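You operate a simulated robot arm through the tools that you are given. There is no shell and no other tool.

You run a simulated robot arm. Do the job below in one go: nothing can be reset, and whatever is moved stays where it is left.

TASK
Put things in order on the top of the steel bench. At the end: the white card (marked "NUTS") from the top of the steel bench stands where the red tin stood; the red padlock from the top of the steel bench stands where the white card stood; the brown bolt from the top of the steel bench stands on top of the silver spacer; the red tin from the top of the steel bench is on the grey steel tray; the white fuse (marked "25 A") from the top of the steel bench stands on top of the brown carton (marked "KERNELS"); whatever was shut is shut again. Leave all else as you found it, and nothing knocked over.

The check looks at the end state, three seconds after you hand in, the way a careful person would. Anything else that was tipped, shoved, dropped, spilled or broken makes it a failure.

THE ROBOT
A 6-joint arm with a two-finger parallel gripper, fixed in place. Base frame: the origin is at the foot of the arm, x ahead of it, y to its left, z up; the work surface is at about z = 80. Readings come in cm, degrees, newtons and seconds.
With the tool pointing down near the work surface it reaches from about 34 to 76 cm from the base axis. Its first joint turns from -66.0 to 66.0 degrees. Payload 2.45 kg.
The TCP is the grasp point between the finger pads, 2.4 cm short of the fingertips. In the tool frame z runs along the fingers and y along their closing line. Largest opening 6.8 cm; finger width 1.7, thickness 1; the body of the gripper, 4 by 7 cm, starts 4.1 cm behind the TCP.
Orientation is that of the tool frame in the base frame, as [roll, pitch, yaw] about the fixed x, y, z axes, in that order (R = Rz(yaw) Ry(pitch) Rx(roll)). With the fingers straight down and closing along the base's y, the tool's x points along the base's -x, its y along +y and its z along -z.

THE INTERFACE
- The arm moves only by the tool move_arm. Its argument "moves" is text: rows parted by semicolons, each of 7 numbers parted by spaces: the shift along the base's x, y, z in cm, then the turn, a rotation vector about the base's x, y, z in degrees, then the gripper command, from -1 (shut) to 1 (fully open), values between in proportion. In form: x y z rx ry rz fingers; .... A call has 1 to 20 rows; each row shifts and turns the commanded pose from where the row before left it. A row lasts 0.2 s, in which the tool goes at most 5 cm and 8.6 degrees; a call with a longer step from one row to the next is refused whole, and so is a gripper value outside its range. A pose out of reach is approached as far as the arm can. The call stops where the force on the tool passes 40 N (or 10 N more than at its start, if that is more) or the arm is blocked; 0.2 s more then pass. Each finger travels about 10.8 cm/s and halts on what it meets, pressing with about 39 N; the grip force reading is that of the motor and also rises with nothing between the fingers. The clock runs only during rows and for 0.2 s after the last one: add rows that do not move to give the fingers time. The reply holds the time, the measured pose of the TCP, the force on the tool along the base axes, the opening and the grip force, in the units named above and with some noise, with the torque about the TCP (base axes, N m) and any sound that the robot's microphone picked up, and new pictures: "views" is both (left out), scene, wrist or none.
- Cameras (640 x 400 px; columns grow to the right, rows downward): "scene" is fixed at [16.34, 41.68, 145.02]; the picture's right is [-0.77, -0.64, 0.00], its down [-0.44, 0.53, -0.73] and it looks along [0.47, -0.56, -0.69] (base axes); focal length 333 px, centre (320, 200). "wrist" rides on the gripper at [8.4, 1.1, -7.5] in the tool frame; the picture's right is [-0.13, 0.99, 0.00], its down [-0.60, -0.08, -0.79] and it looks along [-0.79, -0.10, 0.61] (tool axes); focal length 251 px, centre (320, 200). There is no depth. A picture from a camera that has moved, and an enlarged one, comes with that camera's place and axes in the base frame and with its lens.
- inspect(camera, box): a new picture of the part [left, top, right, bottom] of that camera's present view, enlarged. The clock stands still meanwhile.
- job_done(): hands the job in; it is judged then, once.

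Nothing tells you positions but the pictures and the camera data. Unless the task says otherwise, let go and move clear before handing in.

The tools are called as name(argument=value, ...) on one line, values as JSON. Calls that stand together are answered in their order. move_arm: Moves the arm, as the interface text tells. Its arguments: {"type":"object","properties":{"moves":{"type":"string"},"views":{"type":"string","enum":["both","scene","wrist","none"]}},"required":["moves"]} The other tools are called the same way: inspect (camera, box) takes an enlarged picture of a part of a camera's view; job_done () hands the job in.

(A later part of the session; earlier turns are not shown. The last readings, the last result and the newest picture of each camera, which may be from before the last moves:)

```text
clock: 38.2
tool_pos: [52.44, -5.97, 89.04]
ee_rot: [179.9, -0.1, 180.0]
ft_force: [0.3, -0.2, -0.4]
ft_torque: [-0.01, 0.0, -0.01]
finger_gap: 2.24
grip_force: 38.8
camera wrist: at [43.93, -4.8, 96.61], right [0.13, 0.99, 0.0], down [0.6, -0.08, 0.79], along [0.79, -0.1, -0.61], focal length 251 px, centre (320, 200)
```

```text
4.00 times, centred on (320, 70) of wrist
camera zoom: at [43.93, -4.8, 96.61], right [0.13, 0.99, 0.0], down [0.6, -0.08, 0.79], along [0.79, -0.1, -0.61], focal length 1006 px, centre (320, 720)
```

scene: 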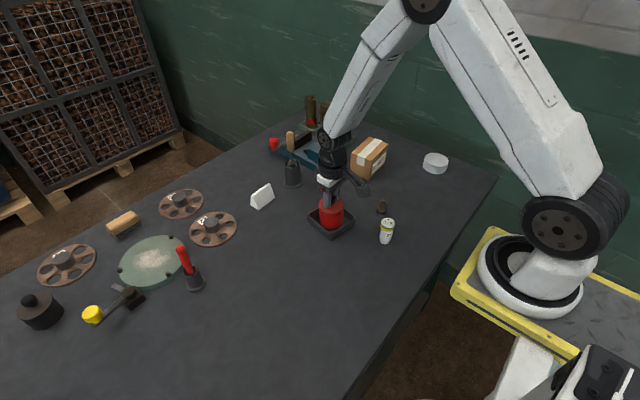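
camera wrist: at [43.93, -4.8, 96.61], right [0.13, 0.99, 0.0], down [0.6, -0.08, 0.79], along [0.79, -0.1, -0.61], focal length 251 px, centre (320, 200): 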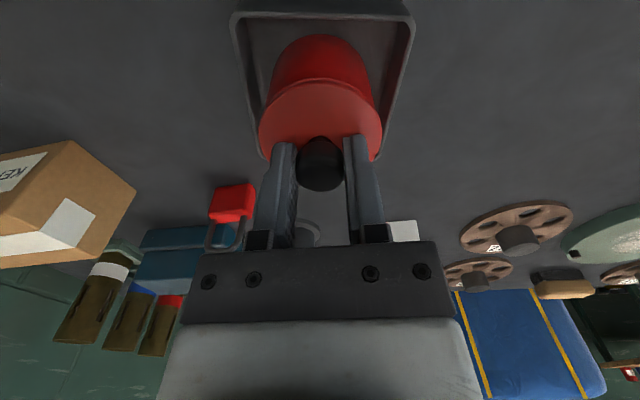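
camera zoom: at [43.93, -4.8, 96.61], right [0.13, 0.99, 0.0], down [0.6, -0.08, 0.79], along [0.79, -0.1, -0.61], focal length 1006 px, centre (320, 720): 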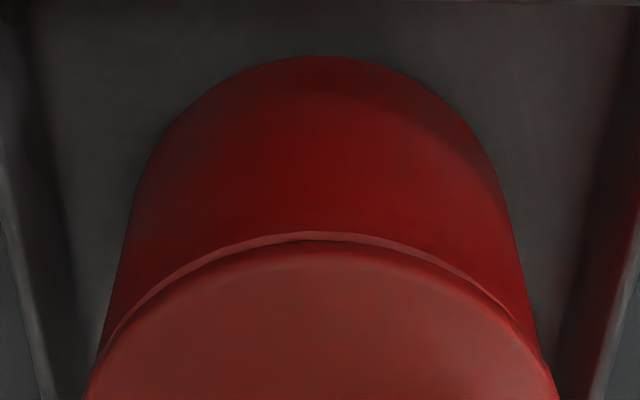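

It slipped in: there's no resistance and the gap is nearly closed. I'll keep lowering to press the lid shut.

move_arm(moves="0 0 -0.15 0 0 0 -1; 0 0 -0.15 0 0 0 -1; 0 0 0 0 0 0 -1", views="wrist")

inspect(camera="scene", box=[316, 190, 348, 218])

```text
clock: 39.0
tool_pos: [52.26, -6.05, 88.88]
ee_rot: [179.9, 0.0, 180.0]
ft_force: [-5.0, 0.4, 14.8]
ft_torque: [0.08, 0.86, -0.04]
finger_gap: 2.2
grip_force: 39.0
heard: snap
camera wrist: at [43.84, -4.84, 96.38], right [0.13, 0.99, 0.0], down [0.6, -0.08, 0.79], along [0.79, -0.1, -0.61], focal length 251 px, centre (320, 200)
```

wrist: 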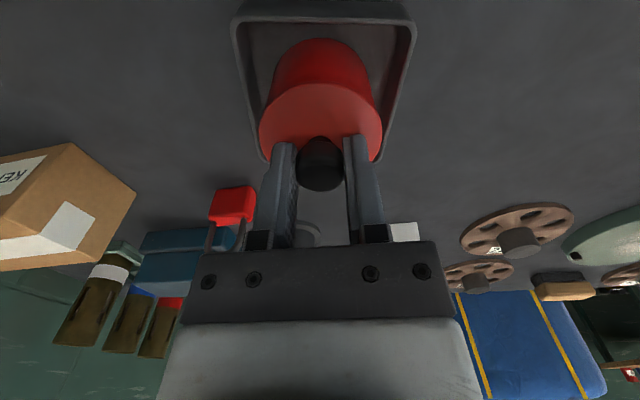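

```text
14.29 times, centred on (332, 204) of scene
camera zoom: at [16.3, 41.68, 145.02], right [-0.77, -0.64, 0.0], down [-0.44, 0.53, -0.73], along [0.47, -0.56, -0.69], focal length 4752 px, centre (149, 143)
```

zoom: 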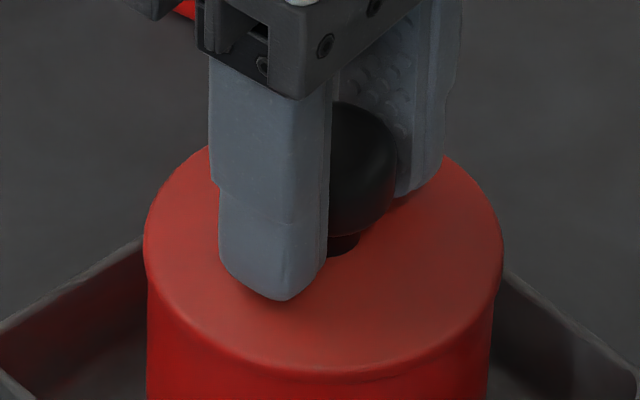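

A snap was heard and the lid is flush, so the tin is shut again. I'll release the knob, rise and check.

move_arm(moves="0 0 0 0 0 0 0.3; 0 0 0 0 0 0 0.3; 0 0 1.5 0 0 0 0.3; 0 0 3 0 0 0 0.3; 0 0 3 0 0 0 0.3; 0 0 0 0 0 0 0.3")

inspect(camera="scene", box=[280, 165, 380, 250])

inspect(camera="wrist", box=[0, 0, 640, 260])

```text
clock: 40.5
tool_pos: [52.3, -6.14, 96.33]
ee_rot: [-180.0, 0.0, -180.0]
ft_force: [-0.6, -0.1, -0.1]
ft_torque: [0.0, -0.03, 0.01]
finger_gap: 4.39
grip_force: 0.0
camera wrist: at [43.84, -4.79, 103.86], right [0.13, 0.99, 0.0], down [0.6, -0.08, 0.79], along [0.79, -0.1, -0.61], focal length 251 px, centre (320, 200)
```

scene: 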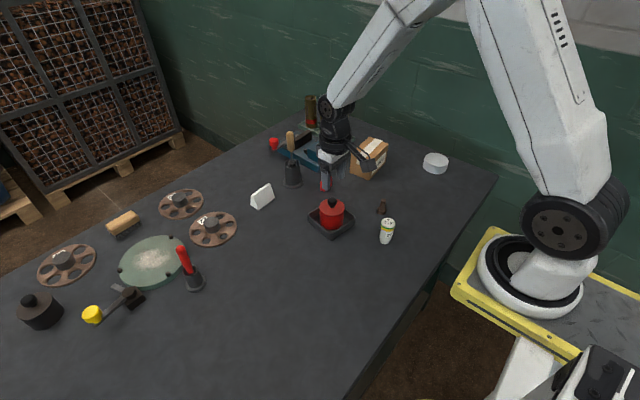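
wrist: 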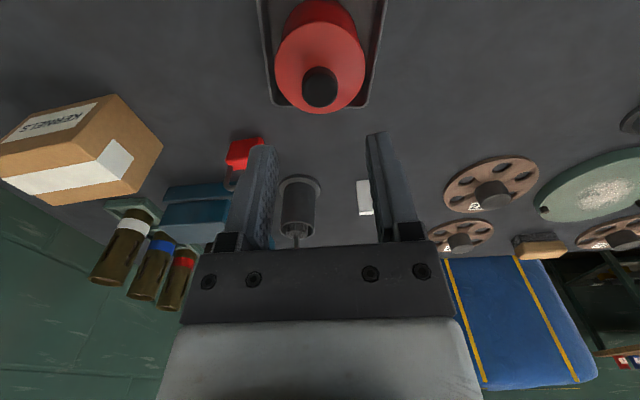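

```text
4.71 times, centred on (330, 208) of scene
camera zoom: at [16.34, 41.68, 145.02], right [-0.77, -0.64, 0.0], down [-0.44, 0.53, -0.73], along [0.47, -0.56, -0.69], focal length 1565 px, centre (273, 165)
```

zoom: 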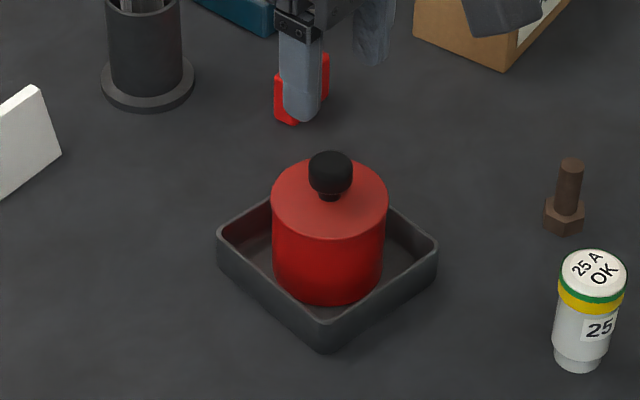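

```text
1.00 times, centred on (320, 130) of wrist (not enlarged: the box is as wide or as high as the picture)
camera zoom: at [43.84, -4.79, 103.86], right [0.13, 0.99, 0.0], down [0.6, -0.08, 0.79], along [0.79, -0.1, -0.61], focal length 251 px, centre (320, 270)
```

zoom: 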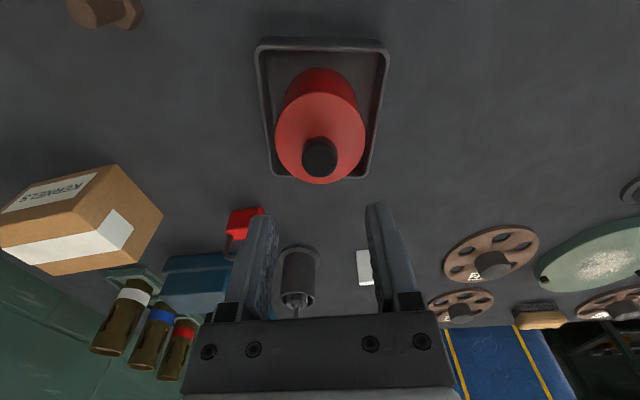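

The tin is shut and standing in the tray. Next is the white card at about (72.6,-0.3), so I'll move closer for a clear look at its shape and size.

move_arm(moves="3.2 1.9 0 0 0 0 1; 3.2 1.9 0 0 0 0 1; 3.2 1.9 -1 0 0 0 1; 0 0 -1 0 0 0 1; 0 0 0 0 0 0 1")

inspect(camera="wrist", box=[240, 90, 400, 230])

inspect(camera="scene", box=[235, 165, 290, 220])

```text
clock: 41.6
tool_pos: [61.99, -0.35, 94.32]
ee_rot: [180.0, 0.2, -180.0]
ft_force: [-0.2, -0.5, 1.2]
ft_torque: [-0.03, 0.0, 0.01]
finger_gap: 6.8
grip_force: 0.0
camera wrist: at [53.49, 0.82, 101.88], right [0.13, 0.99, 0.0], down [0.6, -0.08, 0.79], along [0.79, -0.1, -0.61], focal length 251 px, centre (320, 200)
```

scene: 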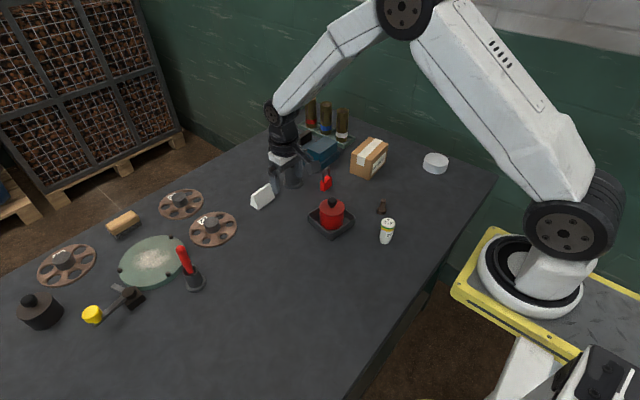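
wrist: 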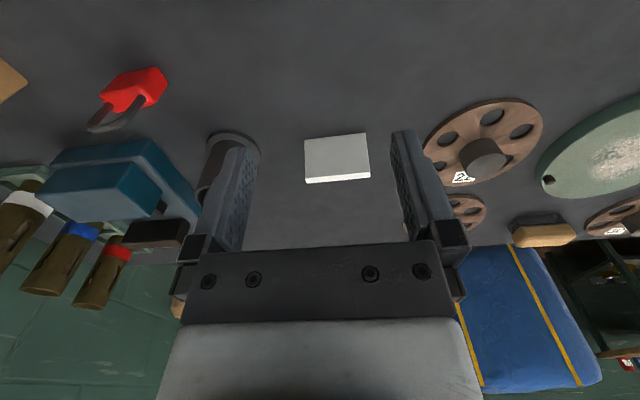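

```text
2.86 times, centred on (320, 160) of wrist
camera zoom: at [53.49, 0.82, 101.88], right [0.13, 0.99, 0.0], down [0.6, -0.08, 0.79], along [0.79, -0.1, -0.61], focal length 718 px, centre (320, 314)
```

zoom: 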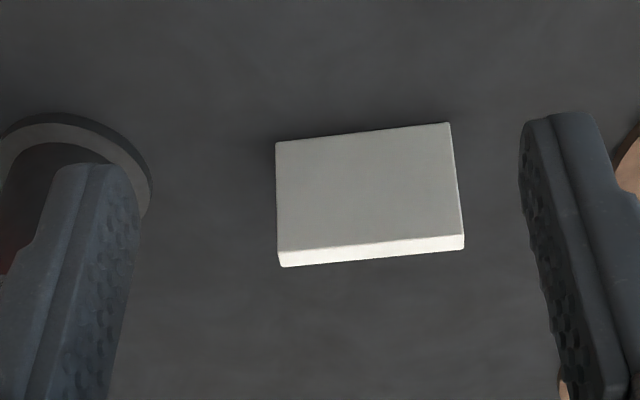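

```text
7.27 times, centred on (262, 192) of scene
camera zoom: at [16.34, 41.68, 145.02], right [-0.77, -0.64, 0.0], down [-0.44, 0.53, -0.73], along [0.47, -0.56, -0.69], focal length 2419 px, centre (738, 254)
```

zoom: 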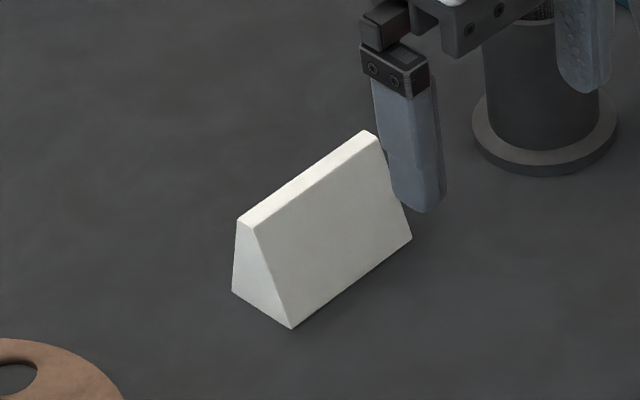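

The card is a tent about 6.5 cm long (along y), 3.2 cm deep and 4.5 cm tall, centred near (72.5,0.1). I'll turn the gripper -90° to grip across its thin direction, with the camera swinging to the +y side, away from the tall brush.

move_arm(moves="0 0 0 0 0 -7.5 1; 0 0 0 0 0 -7.5 1; 0 0 0 0 0 -7.5 1; 0 0 0 0 0 -7.5 1; 0 0 0 0 0 -7.5 1; 0 0 0 0 0 -7.5 1; 0 0 0 0 0 -7.5 1; 0 0 0 0 0 -7.5 1; 0 0 0 0 0 -7.5 1; 0 0 0 0 0 -7.5 1; 0 0 0 0 0 -7.5 1; 0 0 0 0 0 -7.5 1; 3.5 0.1 0 0 0 0 1; 3.5 0.1 0 0 0 0 1; 3.5 0.1 -1 0 0 0 1; 0 0 0 0 0 0 1; 0 0 0 0 0 0 1")

inspect(camera="wrist", box=[200, 0, 440, 200])

inspect(camera="scene", box=[220, 120, 310, 220])

```text
clock: 45.2
tool_pos: [72.38, -0.06, 93.2]
ee_rot: [-179.8, -0.1, 90.0]
ft_force: [0.8, -0.4, -0.9]
ft_torque: [-0.02, 0.03, -0.01]
finger_gap: 6.79
grip_force: 0.0
camera wrist: at [73.53, 8.53, 100.73], right [0.99, -0.13, 0.0], down [-0.08, -0.6, 0.79], along [-0.1, -0.79, -0.61], focal length 251 px, centre (320, 200)
```

scene: 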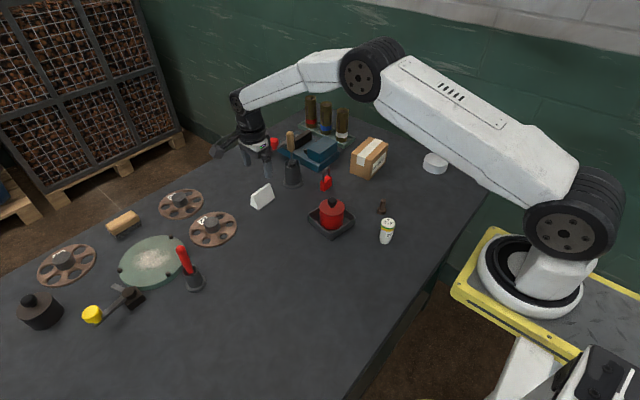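
wrist: 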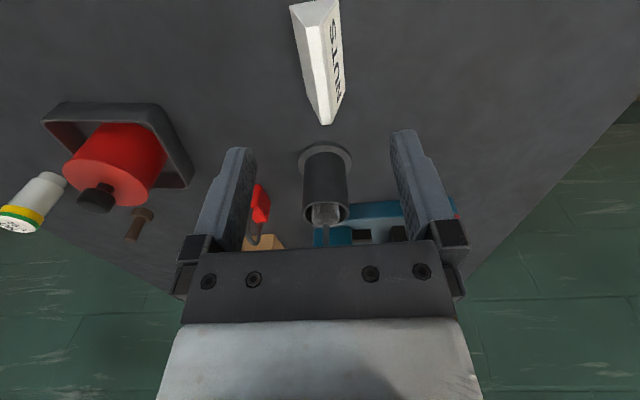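

```text
2.00 times, centred on (320, 100) of wrist
camera zoom: at [73.53, 8.53, 100.73], right [0.99, -0.13, 0.0], down [-0.08, -0.6, 0.79], along [-0.1, -0.79, -0.61], focal length 503 px, centre (320, 400)
```

zoom: 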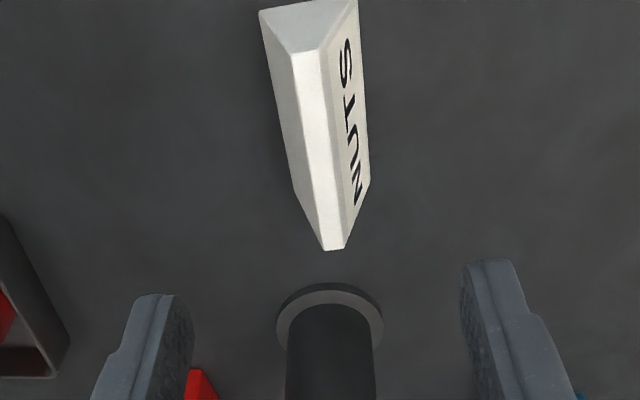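

```text
4.00 times, centred on (265, 170) of scene
camera zoom: at [16.34, 41.68, 145.02], right [-0.77, -0.64, 0.0], down [-0.44, 0.53, -0.73], along [0.47, -0.56, -0.69], focal length 1330 px, centre (540, 320)
```

zoom: 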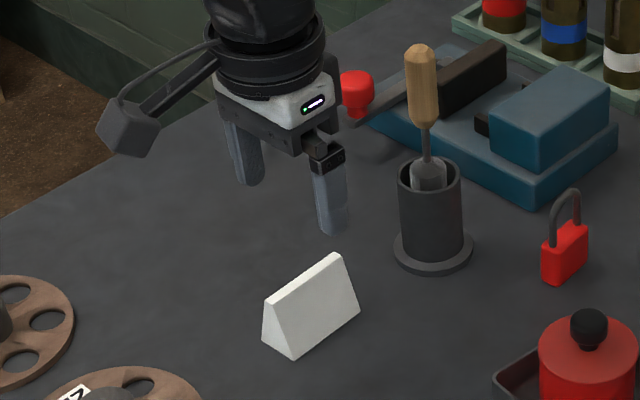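

The card reads "NUTS" on its far side and its ridge is at x≈72.57, y from -3.2 to 3.4. I'll centre on it, descend and close across the thin direction.

move_arm(moves="0.12 0.05 -3 0 0 0 1; 0 0 -3 0 0 0 1; 0 0 -2 0 0 0 1; 0 0 -1.3 0 0 0 1; 0 0 0 0 0 0 1; 0 0 0 0 0 0 1")

inspect(camera="wrist", box=[200, 0, 440, 200])

inspect(camera="scene", box=[220, 130, 310, 220])

```text
clock: 46.6
tool_pos: [72.62, 0.09, 83.96]
ee_rot: [-180.0, 0.0, 90.0]
ft_force: [1.4, -0.4, 0.3]
ft_torque: [0.03, -0.02, 0.0]
finger_gap: 6.8
grip_force: 0.1
camera wrist: at [73.74, 8.54, 91.57], right [0.99, -0.13, 0.0], down [-0.08, -0.6, 0.79], along [-0.1, -0.79, -0.61], focal length 251 px, centre (320, 200)
```

scene: 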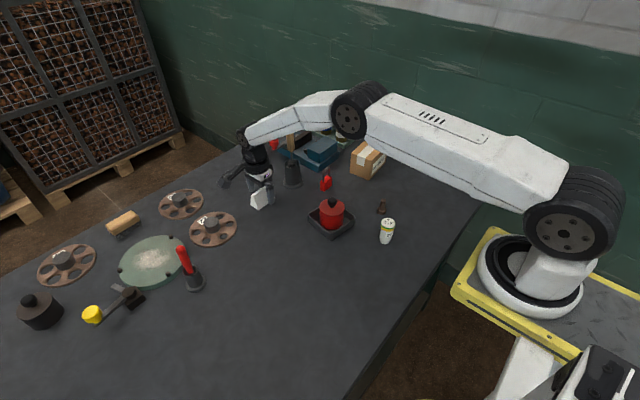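
wrist: 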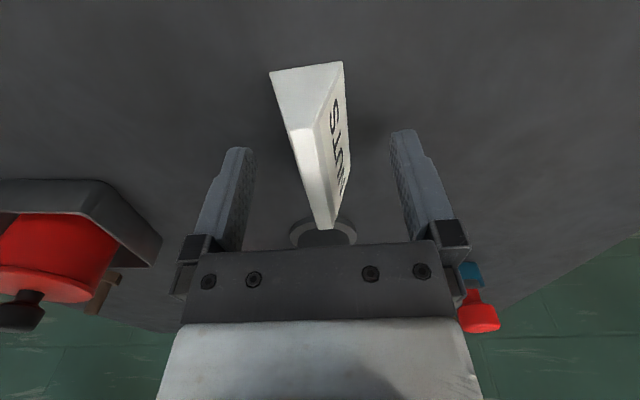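

```text
2.00 times, centred on (320, 100) of wrist
camera zoom: at [73.74, 8.54, 91.57], right [0.99, -0.13, 0.0], down [-0.08, -0.6, 0.79], along [-0.1, -0.79, -0.61], focal length 503 px, centre (320, 400)
```

zoom: 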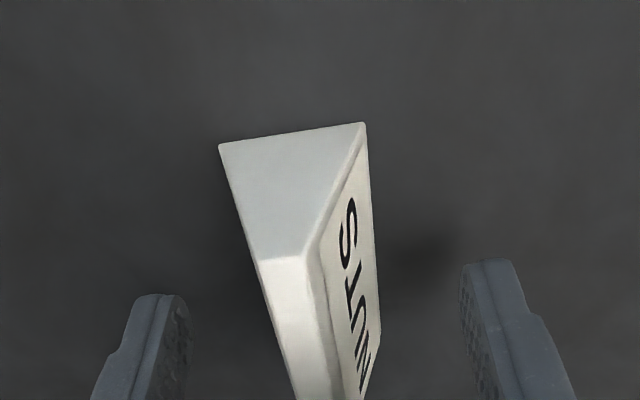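

```text
4.44 times, centred on (265, 175) of scene
camera zoom: at [16.34, 41.68, 145.02], right [-0.77, -0.64, 0.0], down [-0.44, 0.53, -0.73], along [0.47, -0.56, -0.69], focal length 1478 px, centre (564, 311)
```

zoom: 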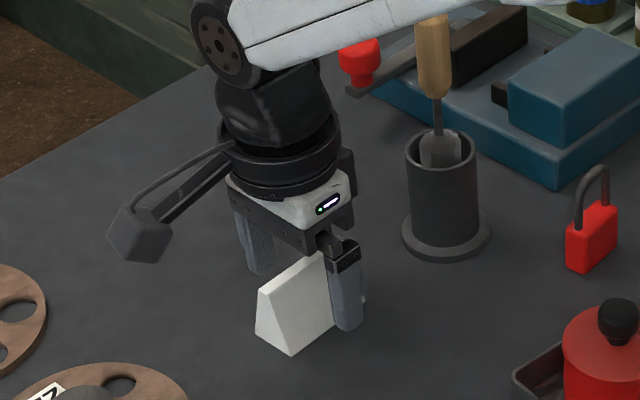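

The card is between the fingers, so I'll close, lift 1 cm and check the hold.

move_arm(moves="0 0 0 0 0 0 0; 0 0 0 0 0 0 -1; 0 0 0 0 0 0 -1; 0 0 0 0 0 0 -1; 0 0 0 0 0 0 -1; 0 0 0.5 0 0 0 -1; 0 0 0.5 0 0 0 -1; 0 0 0 0 0 0 -1")

inspect(camera="wrist", box=[200, 0, 440, 200])

inspect(camera="scene", box=[220, 130, 310, 220])

```text
clock: 48.5
tool_pos: [72.73, 0.09, 84.98]
ee_rot: [-180.0, 0.0, 90.0]
ft_force: [0.2, -0.7, -0.4]
ft_torque: [-0.03, -0.01, -0.01]
finger_gap: 2.24
grip_force: 38.3
camera wrist: at [73.72, 8.53, 92.55], right [0.99, -0.13, 0.0], down [-0.08, -0.6, 0.79], along [-0.1, -0.79, -0.61], focal length 251 px, centre (320, 200)
```

scene: 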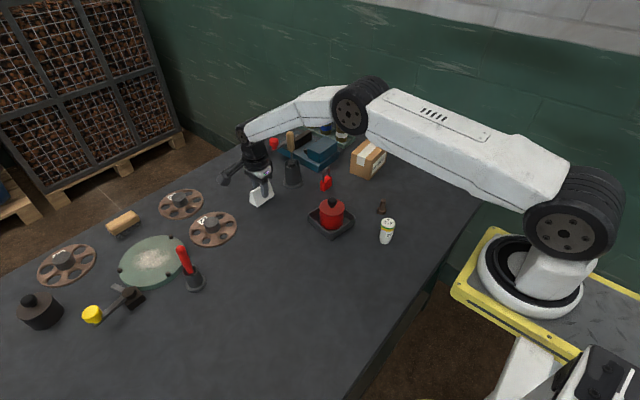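
wrist: 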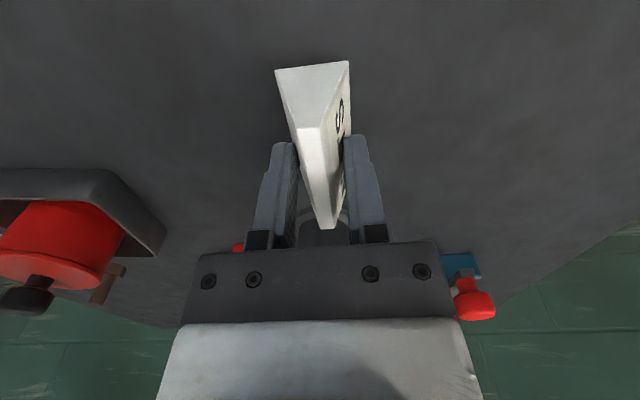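

```text
2.00 times, centred on (320, 100) of wrist
camera zoom: at [73.72, 8.53, 92.55], right [0.99, -0.13, 0.0], down [-0.08, -0.6, 0.79], along [-0.1, -0.79, -0.61], focal length 503 px, centre (320, 400)
```

zoom: 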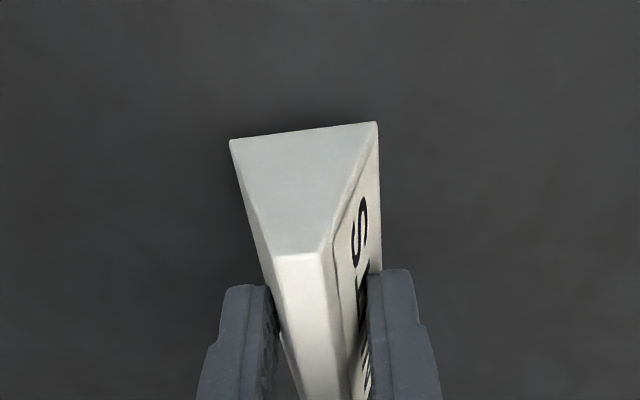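

```text
4.44 times, centred on (265, 175) of scene
camera zoom: at [16.34, 41.68, 145.02], right [-0.77, -0.64, 0.0], down [-0.44, 0.53, -0.73], along [0.47, -0.56, -0.69], focal length 1478 px, centre (564, 311)
```

zoom: 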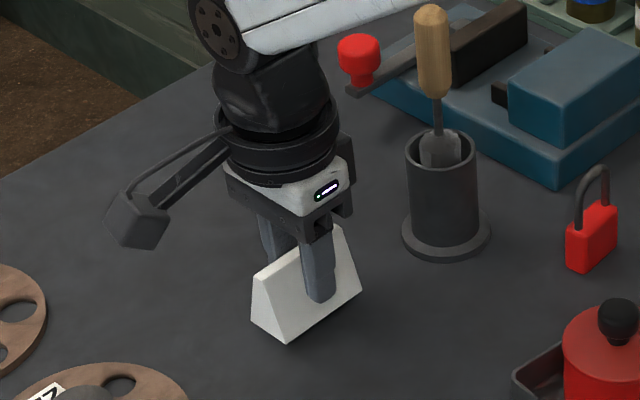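

The card is held upright with no slip. I'll lift it high, back away from the brush, and carry it to the tin's old spot at (40.48,-29.8).

move_arm(moves="0 0 4 0 0 0 -1; 0 0 4 0 0 0 -1; 0 0 4 0 0 0 -1; -4 0 0 0 0 0 -1; -4 0 0 0 0 0 -1; -4 0 0 0 0 0 -1; -2.51 -3.74 0 0 0 0 -1; -2.51 -3.74 0 0 0 0 -1; -2.51 -3.74 0 0 0 0 -1; -2.51 -3.74 0 0 0 0 -1; -2.51 -3.74 0 0 0 0 -1; -2.51 -3.74 0 0 0 0 -1; -2.51 -3.74 0 0 0 0 -1; -2.51 -3.72 0 0 0 0 -1; 0 0 0 0 0 0 -1; 0 0 -4 0 0 0 -1; 0 0 -4 0 0 0 -1; 0 0 0 0 0 0 -1")

inspect(camera="wrist", box=[200, 0, 440, 200])

inspect(camera="scene", box=[370, 120, 470, 220])

```text
clock: 52.2
tool_pos: [40.25, -29.77, 88.77]
ee_rot: [-179.9, 0.1, 90.0]
ft_force: [0.5, 0.7, -0.2]
ft_torque: [-0.01, -0.01, -0.02]
finger_gap: 2.18
grip_force: 38.4
camera wrist: at [41.34, -21.27, 96.22], right [0.99, -0.13, 0.0], down [-0.08, -0.6, 0.79], along [-0.1, -0.79, -0.61], focal length 251 px, centre (320, 200)
```

scene: 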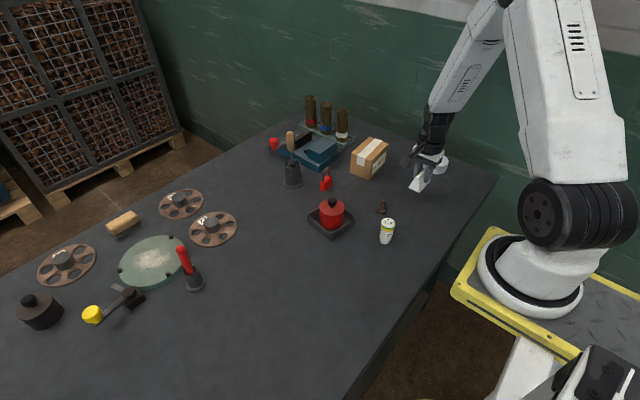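
wrist: 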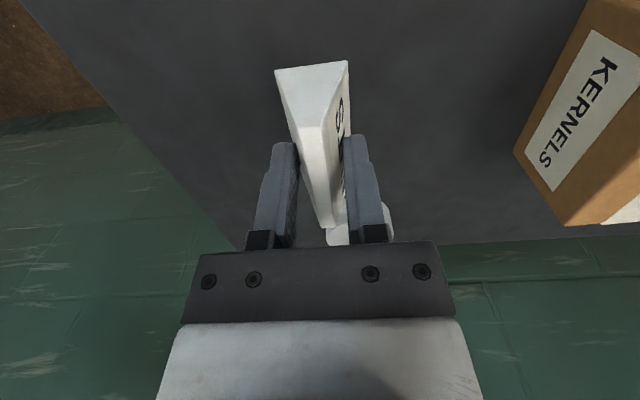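

```text
2.00 times, centred on (320, 100) of wrist
camera zoom: at [41.34, -21.27, 96.22], right [0.99, -0.13, 0.0], down [-0.08, -0.6, 0.79], along [-0.1, -0.79, -0.61], focal length 503 px, centre (320, 400)
```

zoom: 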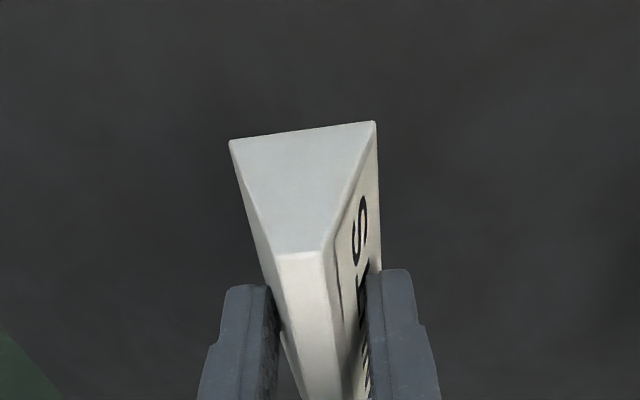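

```text
4.00 times, centred on (420, 170) of scene
camera zoom: at [16.34, 41.68, 145.02], right [-0.77, -0.64, 0.0], down [-0.44, 0.53, -0.73], along [0.47, -0.56, -0.69], focal length 1330 px, centre (-80, 320)
```

zoom: 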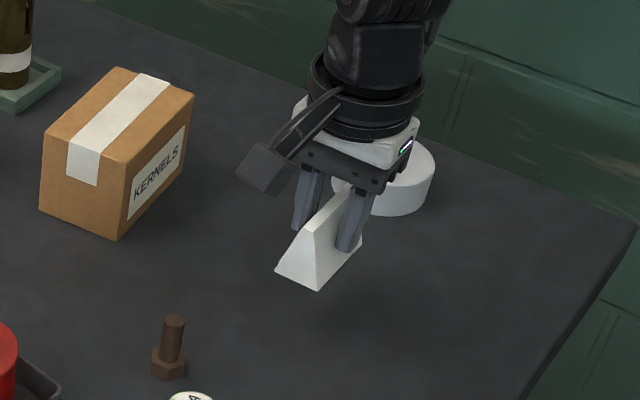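

The card hangs upright over the tin's old spot. I'll lower it close to the bench and measure again.

move_arm(moves="0.1 0 -2 0 0 0 -1; 0 0 -1.7 0 0 0 -1; 0 0 -0.8 0 0 0 -1; 0 0 0 0 0 0 -1; 0 0 0 0 0 0 -1", views="scene")

inspect(camera="scene", box=[390, 150, 450, 210])

inspect(camera="wrist", box=[200, 0, 440, 200])

```text
clock: 53.5
tool_pos: [40.33, -29.86, 84.31]
ee_rot: [-179.9, 0.0, 90.0]
ft_force: [-0.1, 0.3, 0.7]
ft_torque: [0.02, -0.02, 0.0]
finger_gap: 2.17
grip_force: 38.7
```

scene: 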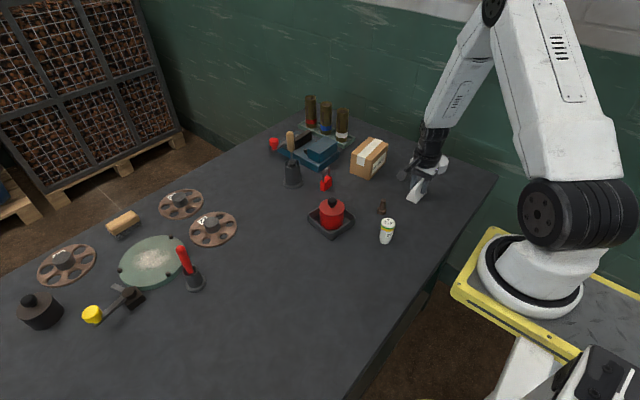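

```text
6.67 times, centred on (420, 180) of scene
camera zoom: at [16.34, 41.68, 145.02], right [-0.77, -0.64, 0.0], down [-0.44, 0.53, -0.73], along [0.47, -0.56, -0.69], focal length 2217 px, centre (-347, 333)
```

zoom: 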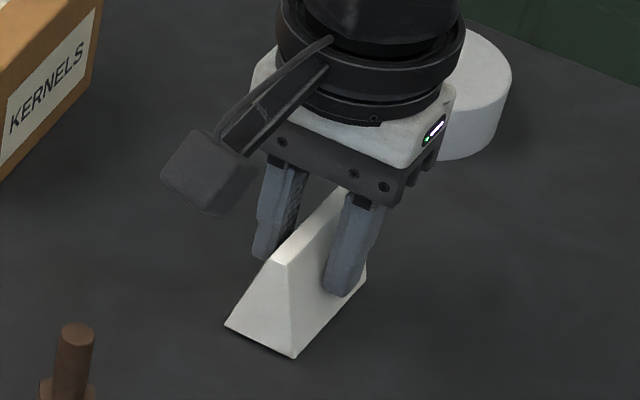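

```text
2.00 times, centred on (320, 100) of wrist
camera zoom: at [41.46, -21.43, 91.91], right [0.99, -0.13, 0.0], down [-0.08, -0.6, 0.79], along [-0.1, -0.79, -0.61], focal length 503 px, centre (320, 400)
```

zoom: 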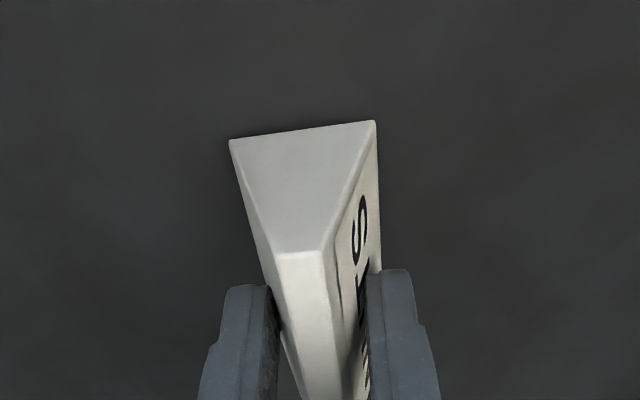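

move_arm(moves="0.08 0 -0.2 0 0 0 -1; 0 0 -0.15 0 0 0 -1; 0 0 0 0 0 0 -1", views="none")

```text
clock: 54.2
tool_pos: [40.48, -29.97, 84.23]
ee_rot: [-179.9, 0.1, 90.0]
ft_force: [-3.6, 1.6, 16.8]
ft_torque: [0.16, -0.02, 0.0]
finger_gap: 2.14
grip_force: 37.9
```

The card has touched down, so I'll open the fingers and rise straight up.

move_arm(moves="0 0 0.05 0 0 0 -0.2; 0 0 0 0 0 0 0.3; 0 0 0 0 0 0 0.6; 0 0 0 0 0 0 0.6; 0 0 2 0 0 0 0.6; 0 0 3 0 0 0 1; 0 0 4 0 0 0 1; 0 0 0 0 0 0 1")

inspect(camera="scene", box=[380, 130, 460, 220])

inspect(camera="wrist", box=[200, 0, 440, 200])

```text
clock: 56.0
tool_pos: [40.54, -29.87, 93.21]
ee_rot: [-179.8, 0.0, 90.1]
ft_force: [0.1, -0.6, 0.7]
ft_torque: [0.01, 0.0, 0.02]
finger_gap: 6.81
grip_force: 0.1
camera wrist: at [41.65, -21.33, 100.81], right [0.99, -0.13, 0.0], down [-0.08, -0.6, 0.79], along [-0.1, -0.79, -0.61], focal length 251 px, centre (320, 200)
```

scene: 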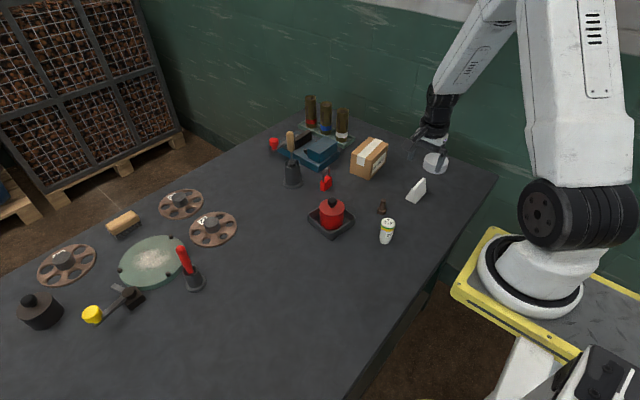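
wrist: 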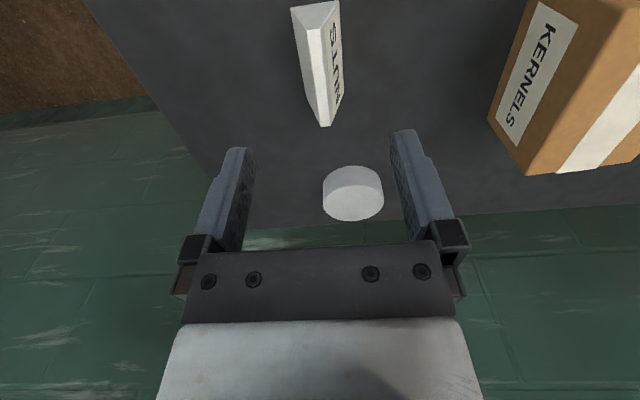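

```text
4.44 times, centred on (420, 175) of scene
camera zoom: at [16.34, 41.68, 145.02], right [-0.77, -0.64, 0.0], down [-0.44, 0.53, -0.73], along [0.47, -0.56, -0.69], focal length 1478 px, centre (-124, 311)
```

zoom: 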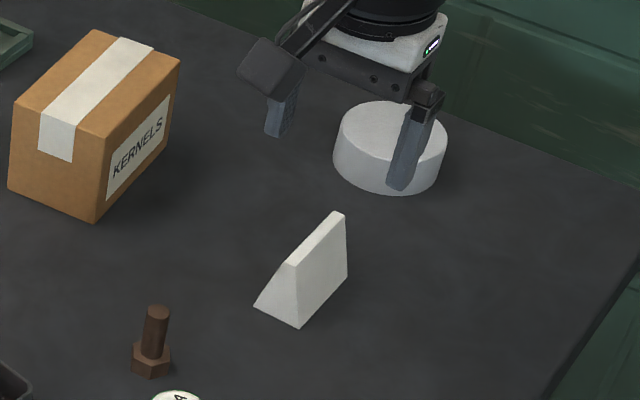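

```text
2.00 times, centred on (320, 100) of wrist
camera zoom: at [41.65, -21.33, 100.81], right [0.99, -0.13, 0.0], down [-0.08, -0.6, 0.79], along [-0.1, -0.79, -0.61], focal length 503 px, centre (320, 400)
```

zoom: 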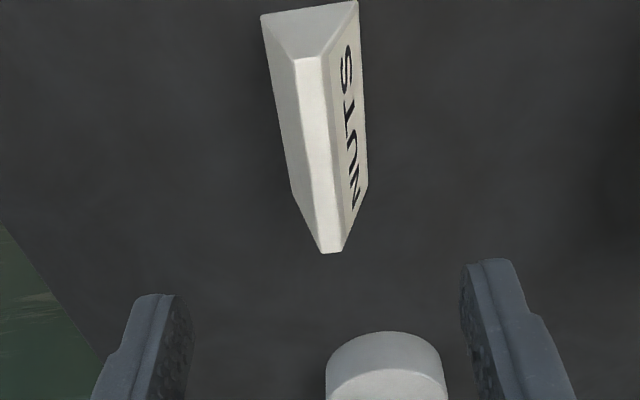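

The card stands where the tin was, facing the same way as before. Next is the padlock near (62.7,-15), so I'll move to view it.

move_arm(moves="0 0 3 0 0 0 1; 3.17 2.7 0 0 0 0 1; 3.17 2.7 0 0 0 0 1; 3.17 2.7 0 0 0 0 1; 3.17 2.7 0 0 0 0 1; 3.17 2.7 0 0 0 0 1; 3.17 2.7 0 0 0 0 1; 3.17 2.7 0 0 0 0 1; 0 0 0 0 0 0 1; 0 0 0 0 0 0 1")

inspect(camera="wrist", box=[200, 0, 440, 200])

inspect(camera="scene", box=[290, 140, 360, 210])

```text
clock: 58.2
tool_pos: [62.76, -11.25, 96.21]
ee_rot: [-179.9, 0.0, 90.0]
ft_force: [-0.4, -1.1, 0.2]
ft_torque: [0.01, -0.02, -0.02]
finger_gap: 6.82
grip_force: 0.0
camera wrist: at [63.72, -2.6, 103.71], right [0.99, -0.13, 0.0], down [-0.08, -0.6, 0.79], along [-0.1, -0.79, -0.61], focal length 251 px, centre (320, 200)
```

scene: 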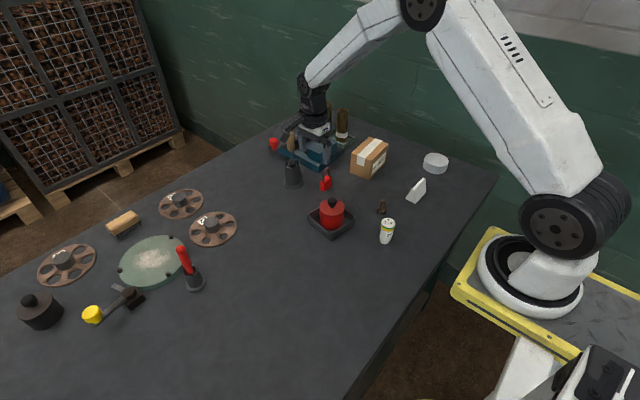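
wrist: 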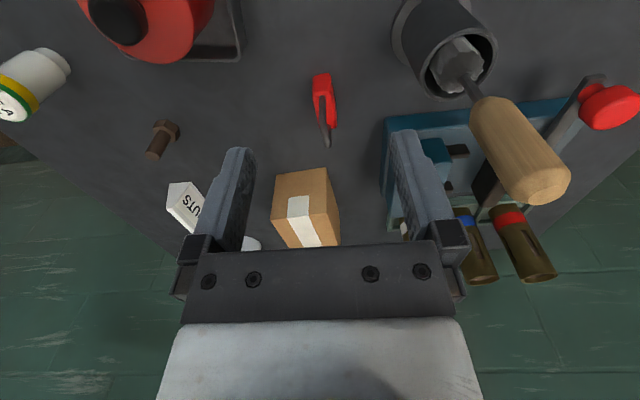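

```text
2.00 times, centred on (320, 100) of wrist
camera zoom: at [63.72, -2.6, 103.71], right [0.99, -0.13, 0.0], down [-0.08, -0.6, 0.79], along [-0.1, -0.79, -0.61], focal length 503 px, centre (320, 400)
```

zoom: 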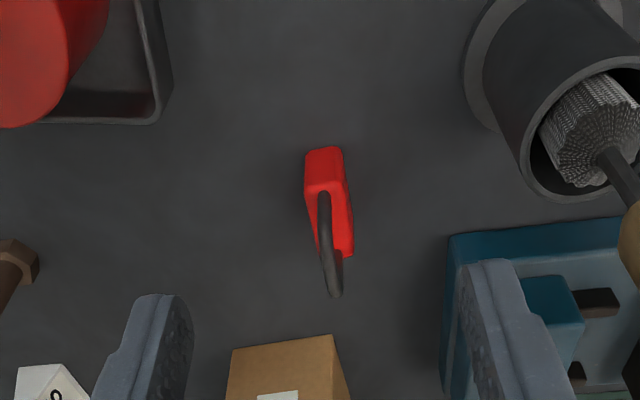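

```text
5.71 times, centred on (325, 175) of scene
camera zoom: at [16.34, 41.68, 145.02], right [-0.77, -0.64, 0.0], down [-0.44, 0.53, -0.73], along [0.47, -0.56, -0.69], focal length 1901 px, centre (291, 343)
```

zoom: 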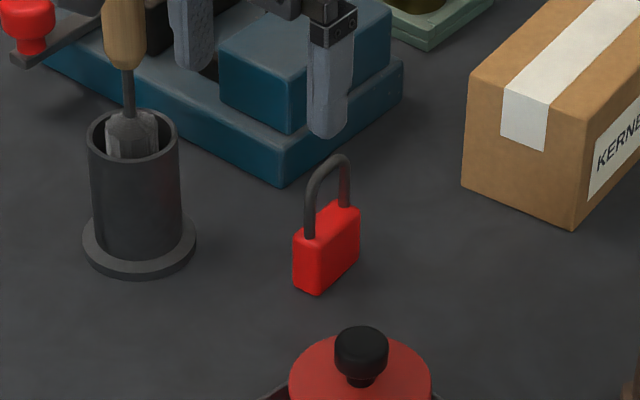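

The padlock's body is about 1.7 cm thick (x), 3.5 cm wide (y) and 3.4 cm tall, centred about 0.2 cm in -x and 4.9 cm in -y from the tool; the shackle tops out near z=87.5. I'll move above it and check before descending.

move_arm(moves="-0.1 -2.4 0 0 0 0 0.4; -0.08 -2.48 0 0 0 0 0.4; 0 0 -3 0 0 0 0.4; 0 0 0 0 0 0 0.4; 0 0 0 0 0 0 0.4")

inspect(camera="wrist", box=[200, 0, 440, 200])

inspect(camera="scene", box=[280, 120, 370, 210])

```text
clock: 59.5
tool_pos: [62.57, -15.91, 93.2]
ee_rot: [-180.0, 0.1, 90.0]
ft_force: [0.5, -0.6, 0.4]
ft_torque: [0.01, -0.03, -0.03]
finger_gap: 4.76
grip_force: 0.0
camera wrist: at [63.68, -7.4, 100.66], right [0.99, -0.13, 0.0], down [-0.08, -0.6, 0.79], along [-0.1, -0.79, -0.61], focal length 251 px, centre (320, 200)
```

scene: 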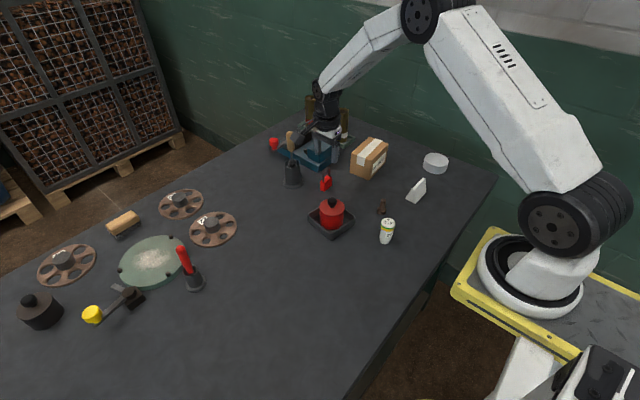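
wrist: 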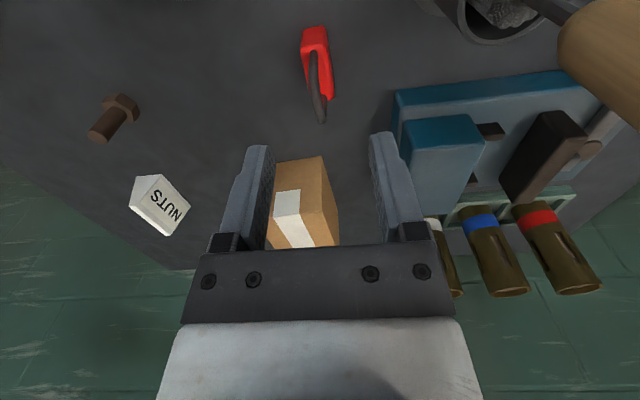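

```text
2.00 times, centred on (320, 100) of wrist
camera zoom: at [63.68, -7.4, 100.66], right [0.99, -0.13, 0.0], down [-0.08, -0.6, 0.79], along [-0.1, -0.79, -0.61], focal length 503 px, centre (320, 400)
```

zoom: 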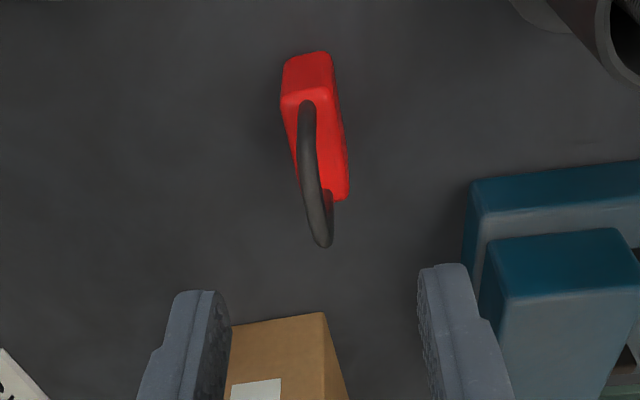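

```text
4.44 times, centred on (325, 165) of scene
camera zoom: at [16.34, 41.68, 145.02], right [-0.77, -0.64, 0.0], down [-0.44, 0.53, -0.73], along [0.47, -0.56, -0.69], focal length 1478 px, centre (298, 356)
```

zoom: 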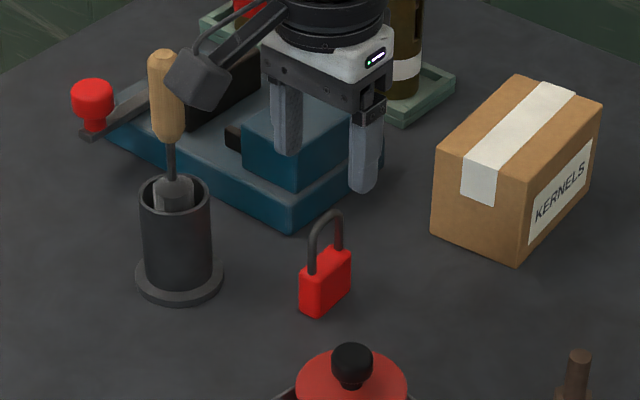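

The padlock is lined up within about 0.1 cm. I'll descend to just above gripping height and check that the shackle clears the palm.

move_arm(moves="-0.12 -0.08 -3 0 0 0 0.4; 0 0 -3 0 0 0 0.4; 0 0 -1.7 0 0 0 0.4; 0 0 0 0 0 0 0.4")

inspect(camera="wrist", box=[200, 0, 440, 200])

inspect(camera="scene", box=[290, 140, 360, 210])

```text
clock: 60.5
tool_pos: [62.49, -16.04, 85.56]
ee_rot: [-180.0, 0.0, 90.0]
ft_force: [0.1, 0.5, -0.3]
ft_torque: [-0.02, -0.01, 0.0]
finger_gap: 4.77
grip_force: 0.1
camera wrist: at [63.54, -7.54, 93.09], right [0.99, -0.13, 0.0], down [-0.08, -0.6, 0.79], along [-0.1, -0.79, -0.61], focal length 251 px, centre (320, 200)
```

scene: 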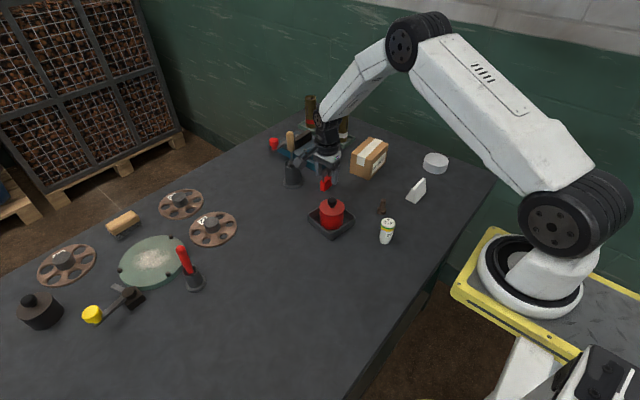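
wrist: 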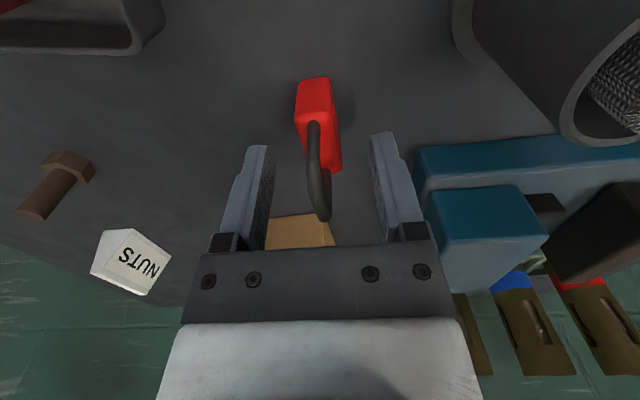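

```text
2.00 times, centred on (320, 100) of wrist
camera zoom: at [63.54, -7.54, 93.09], right [0.99, -0.13, 0.0], down [-0.08, -0.6, 0.79], along [-0.1, -0.79, -0.61], focal length 503 px, centre (320, 400)
```

zoom: 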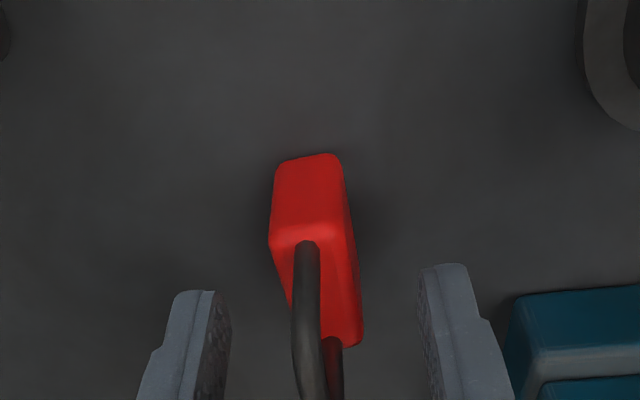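

```text
5.71 times, centred on (325, 175) of scene
camera zoom: at [16.34, 41.68, 145.02], right [-0.77, -0.64, 0.0], down [-0.44, 0.53, -0.73], along [0.47, -0.56, -0.69], focal length 1901 px, centre (291, 343)
```

zoom: 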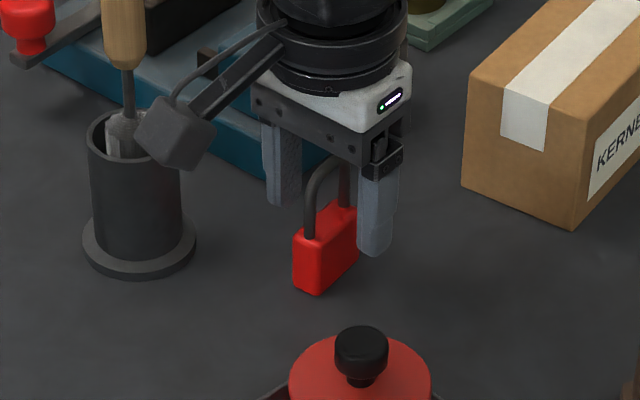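

The shackle top is about z=87.3, so I have clearance. I'll lower another 1.6 cm, close on the body and lift slightly.

move_arm(moves="0 0 -0.9 0 0 0 0.4; 0 0 -0.7 0 0 0 0.4; 0 0 0 0 0 0 0.4; 0 0 0 0 0 0 -0.2; 0 0 0 0 0 0 -1; 0 0 0 0 0 0 -1; 0 0 0 0 0 0 -1; 0 0 0.5 0 0 0 -1; 0 0 0.5 0 0 0 -1; 0 0 0 0 0 0 -1")

inspect(camera="wrist", box=[200, 0, 440, 200])

inspect(camera="scene", box=[290, 140, 360, 210])

```text
clock: 62.6
tool_pos: [62.57, -15.97, 84.83]
ee_rot: [179.9, 0.1, 90.1]
ft_force: [-0.1, -0.6, -1.2]
ft_torque: [-0.03, 0.01, 0.01]
finger_gap: 1.74
grip_force: 35.8
camera wrist: at [63.58, -7.42, 92.43], right [0.99, -0.13, 0.0], down [-0.08, -0.6, 0.79], along [-0.1, -0.79, -0.61], focal length 251 px, centre (320, 200)
```

scene: 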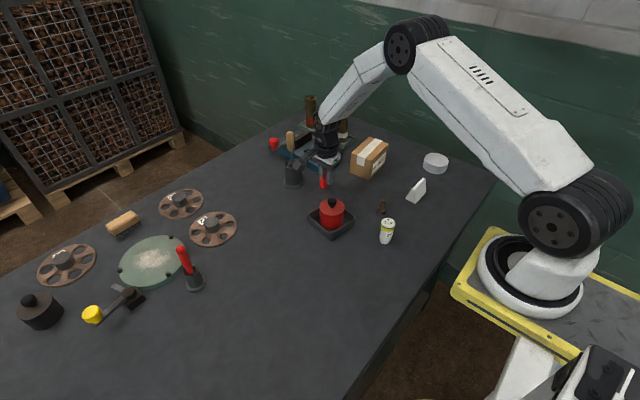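
wrist: 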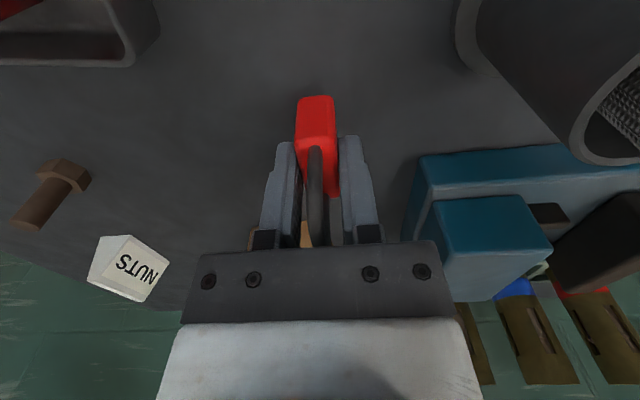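

```text
2.00 times, centred on (320, 100) of wrist
camera zoom: at [63.58, -7.42, 92.43], right [0.99, -0.13, 0.0], down [-0.08, -0.6, 0.79], along [-0.1, -0.79, -0.61], focal length 503 px, centre (320, 400)
```

zoom: 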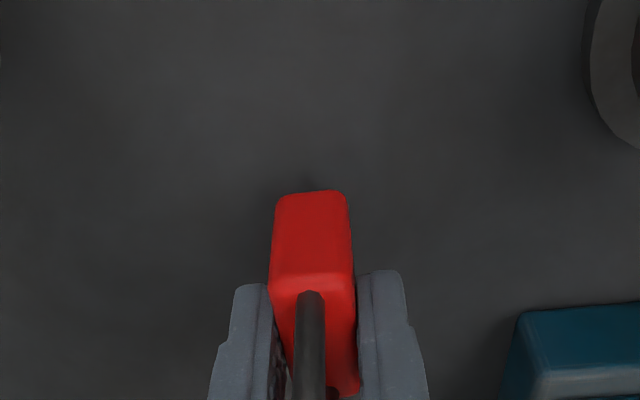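

```text
5.71 times, centred on (325, 175) of scene
camera zoom: at [16.34, 41.68, 145.02], right [-0.77, -0.64, 0.0], down [-0.44, 0.53, -0.73], along [0.47, -0.56, -0.69], focal length 1901 px, centre (291, 343)
```

zoom: 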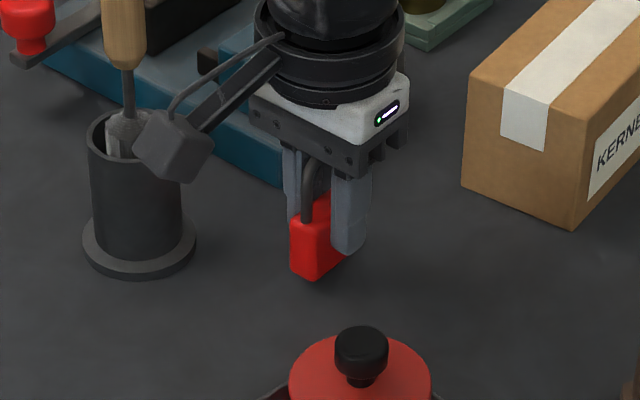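

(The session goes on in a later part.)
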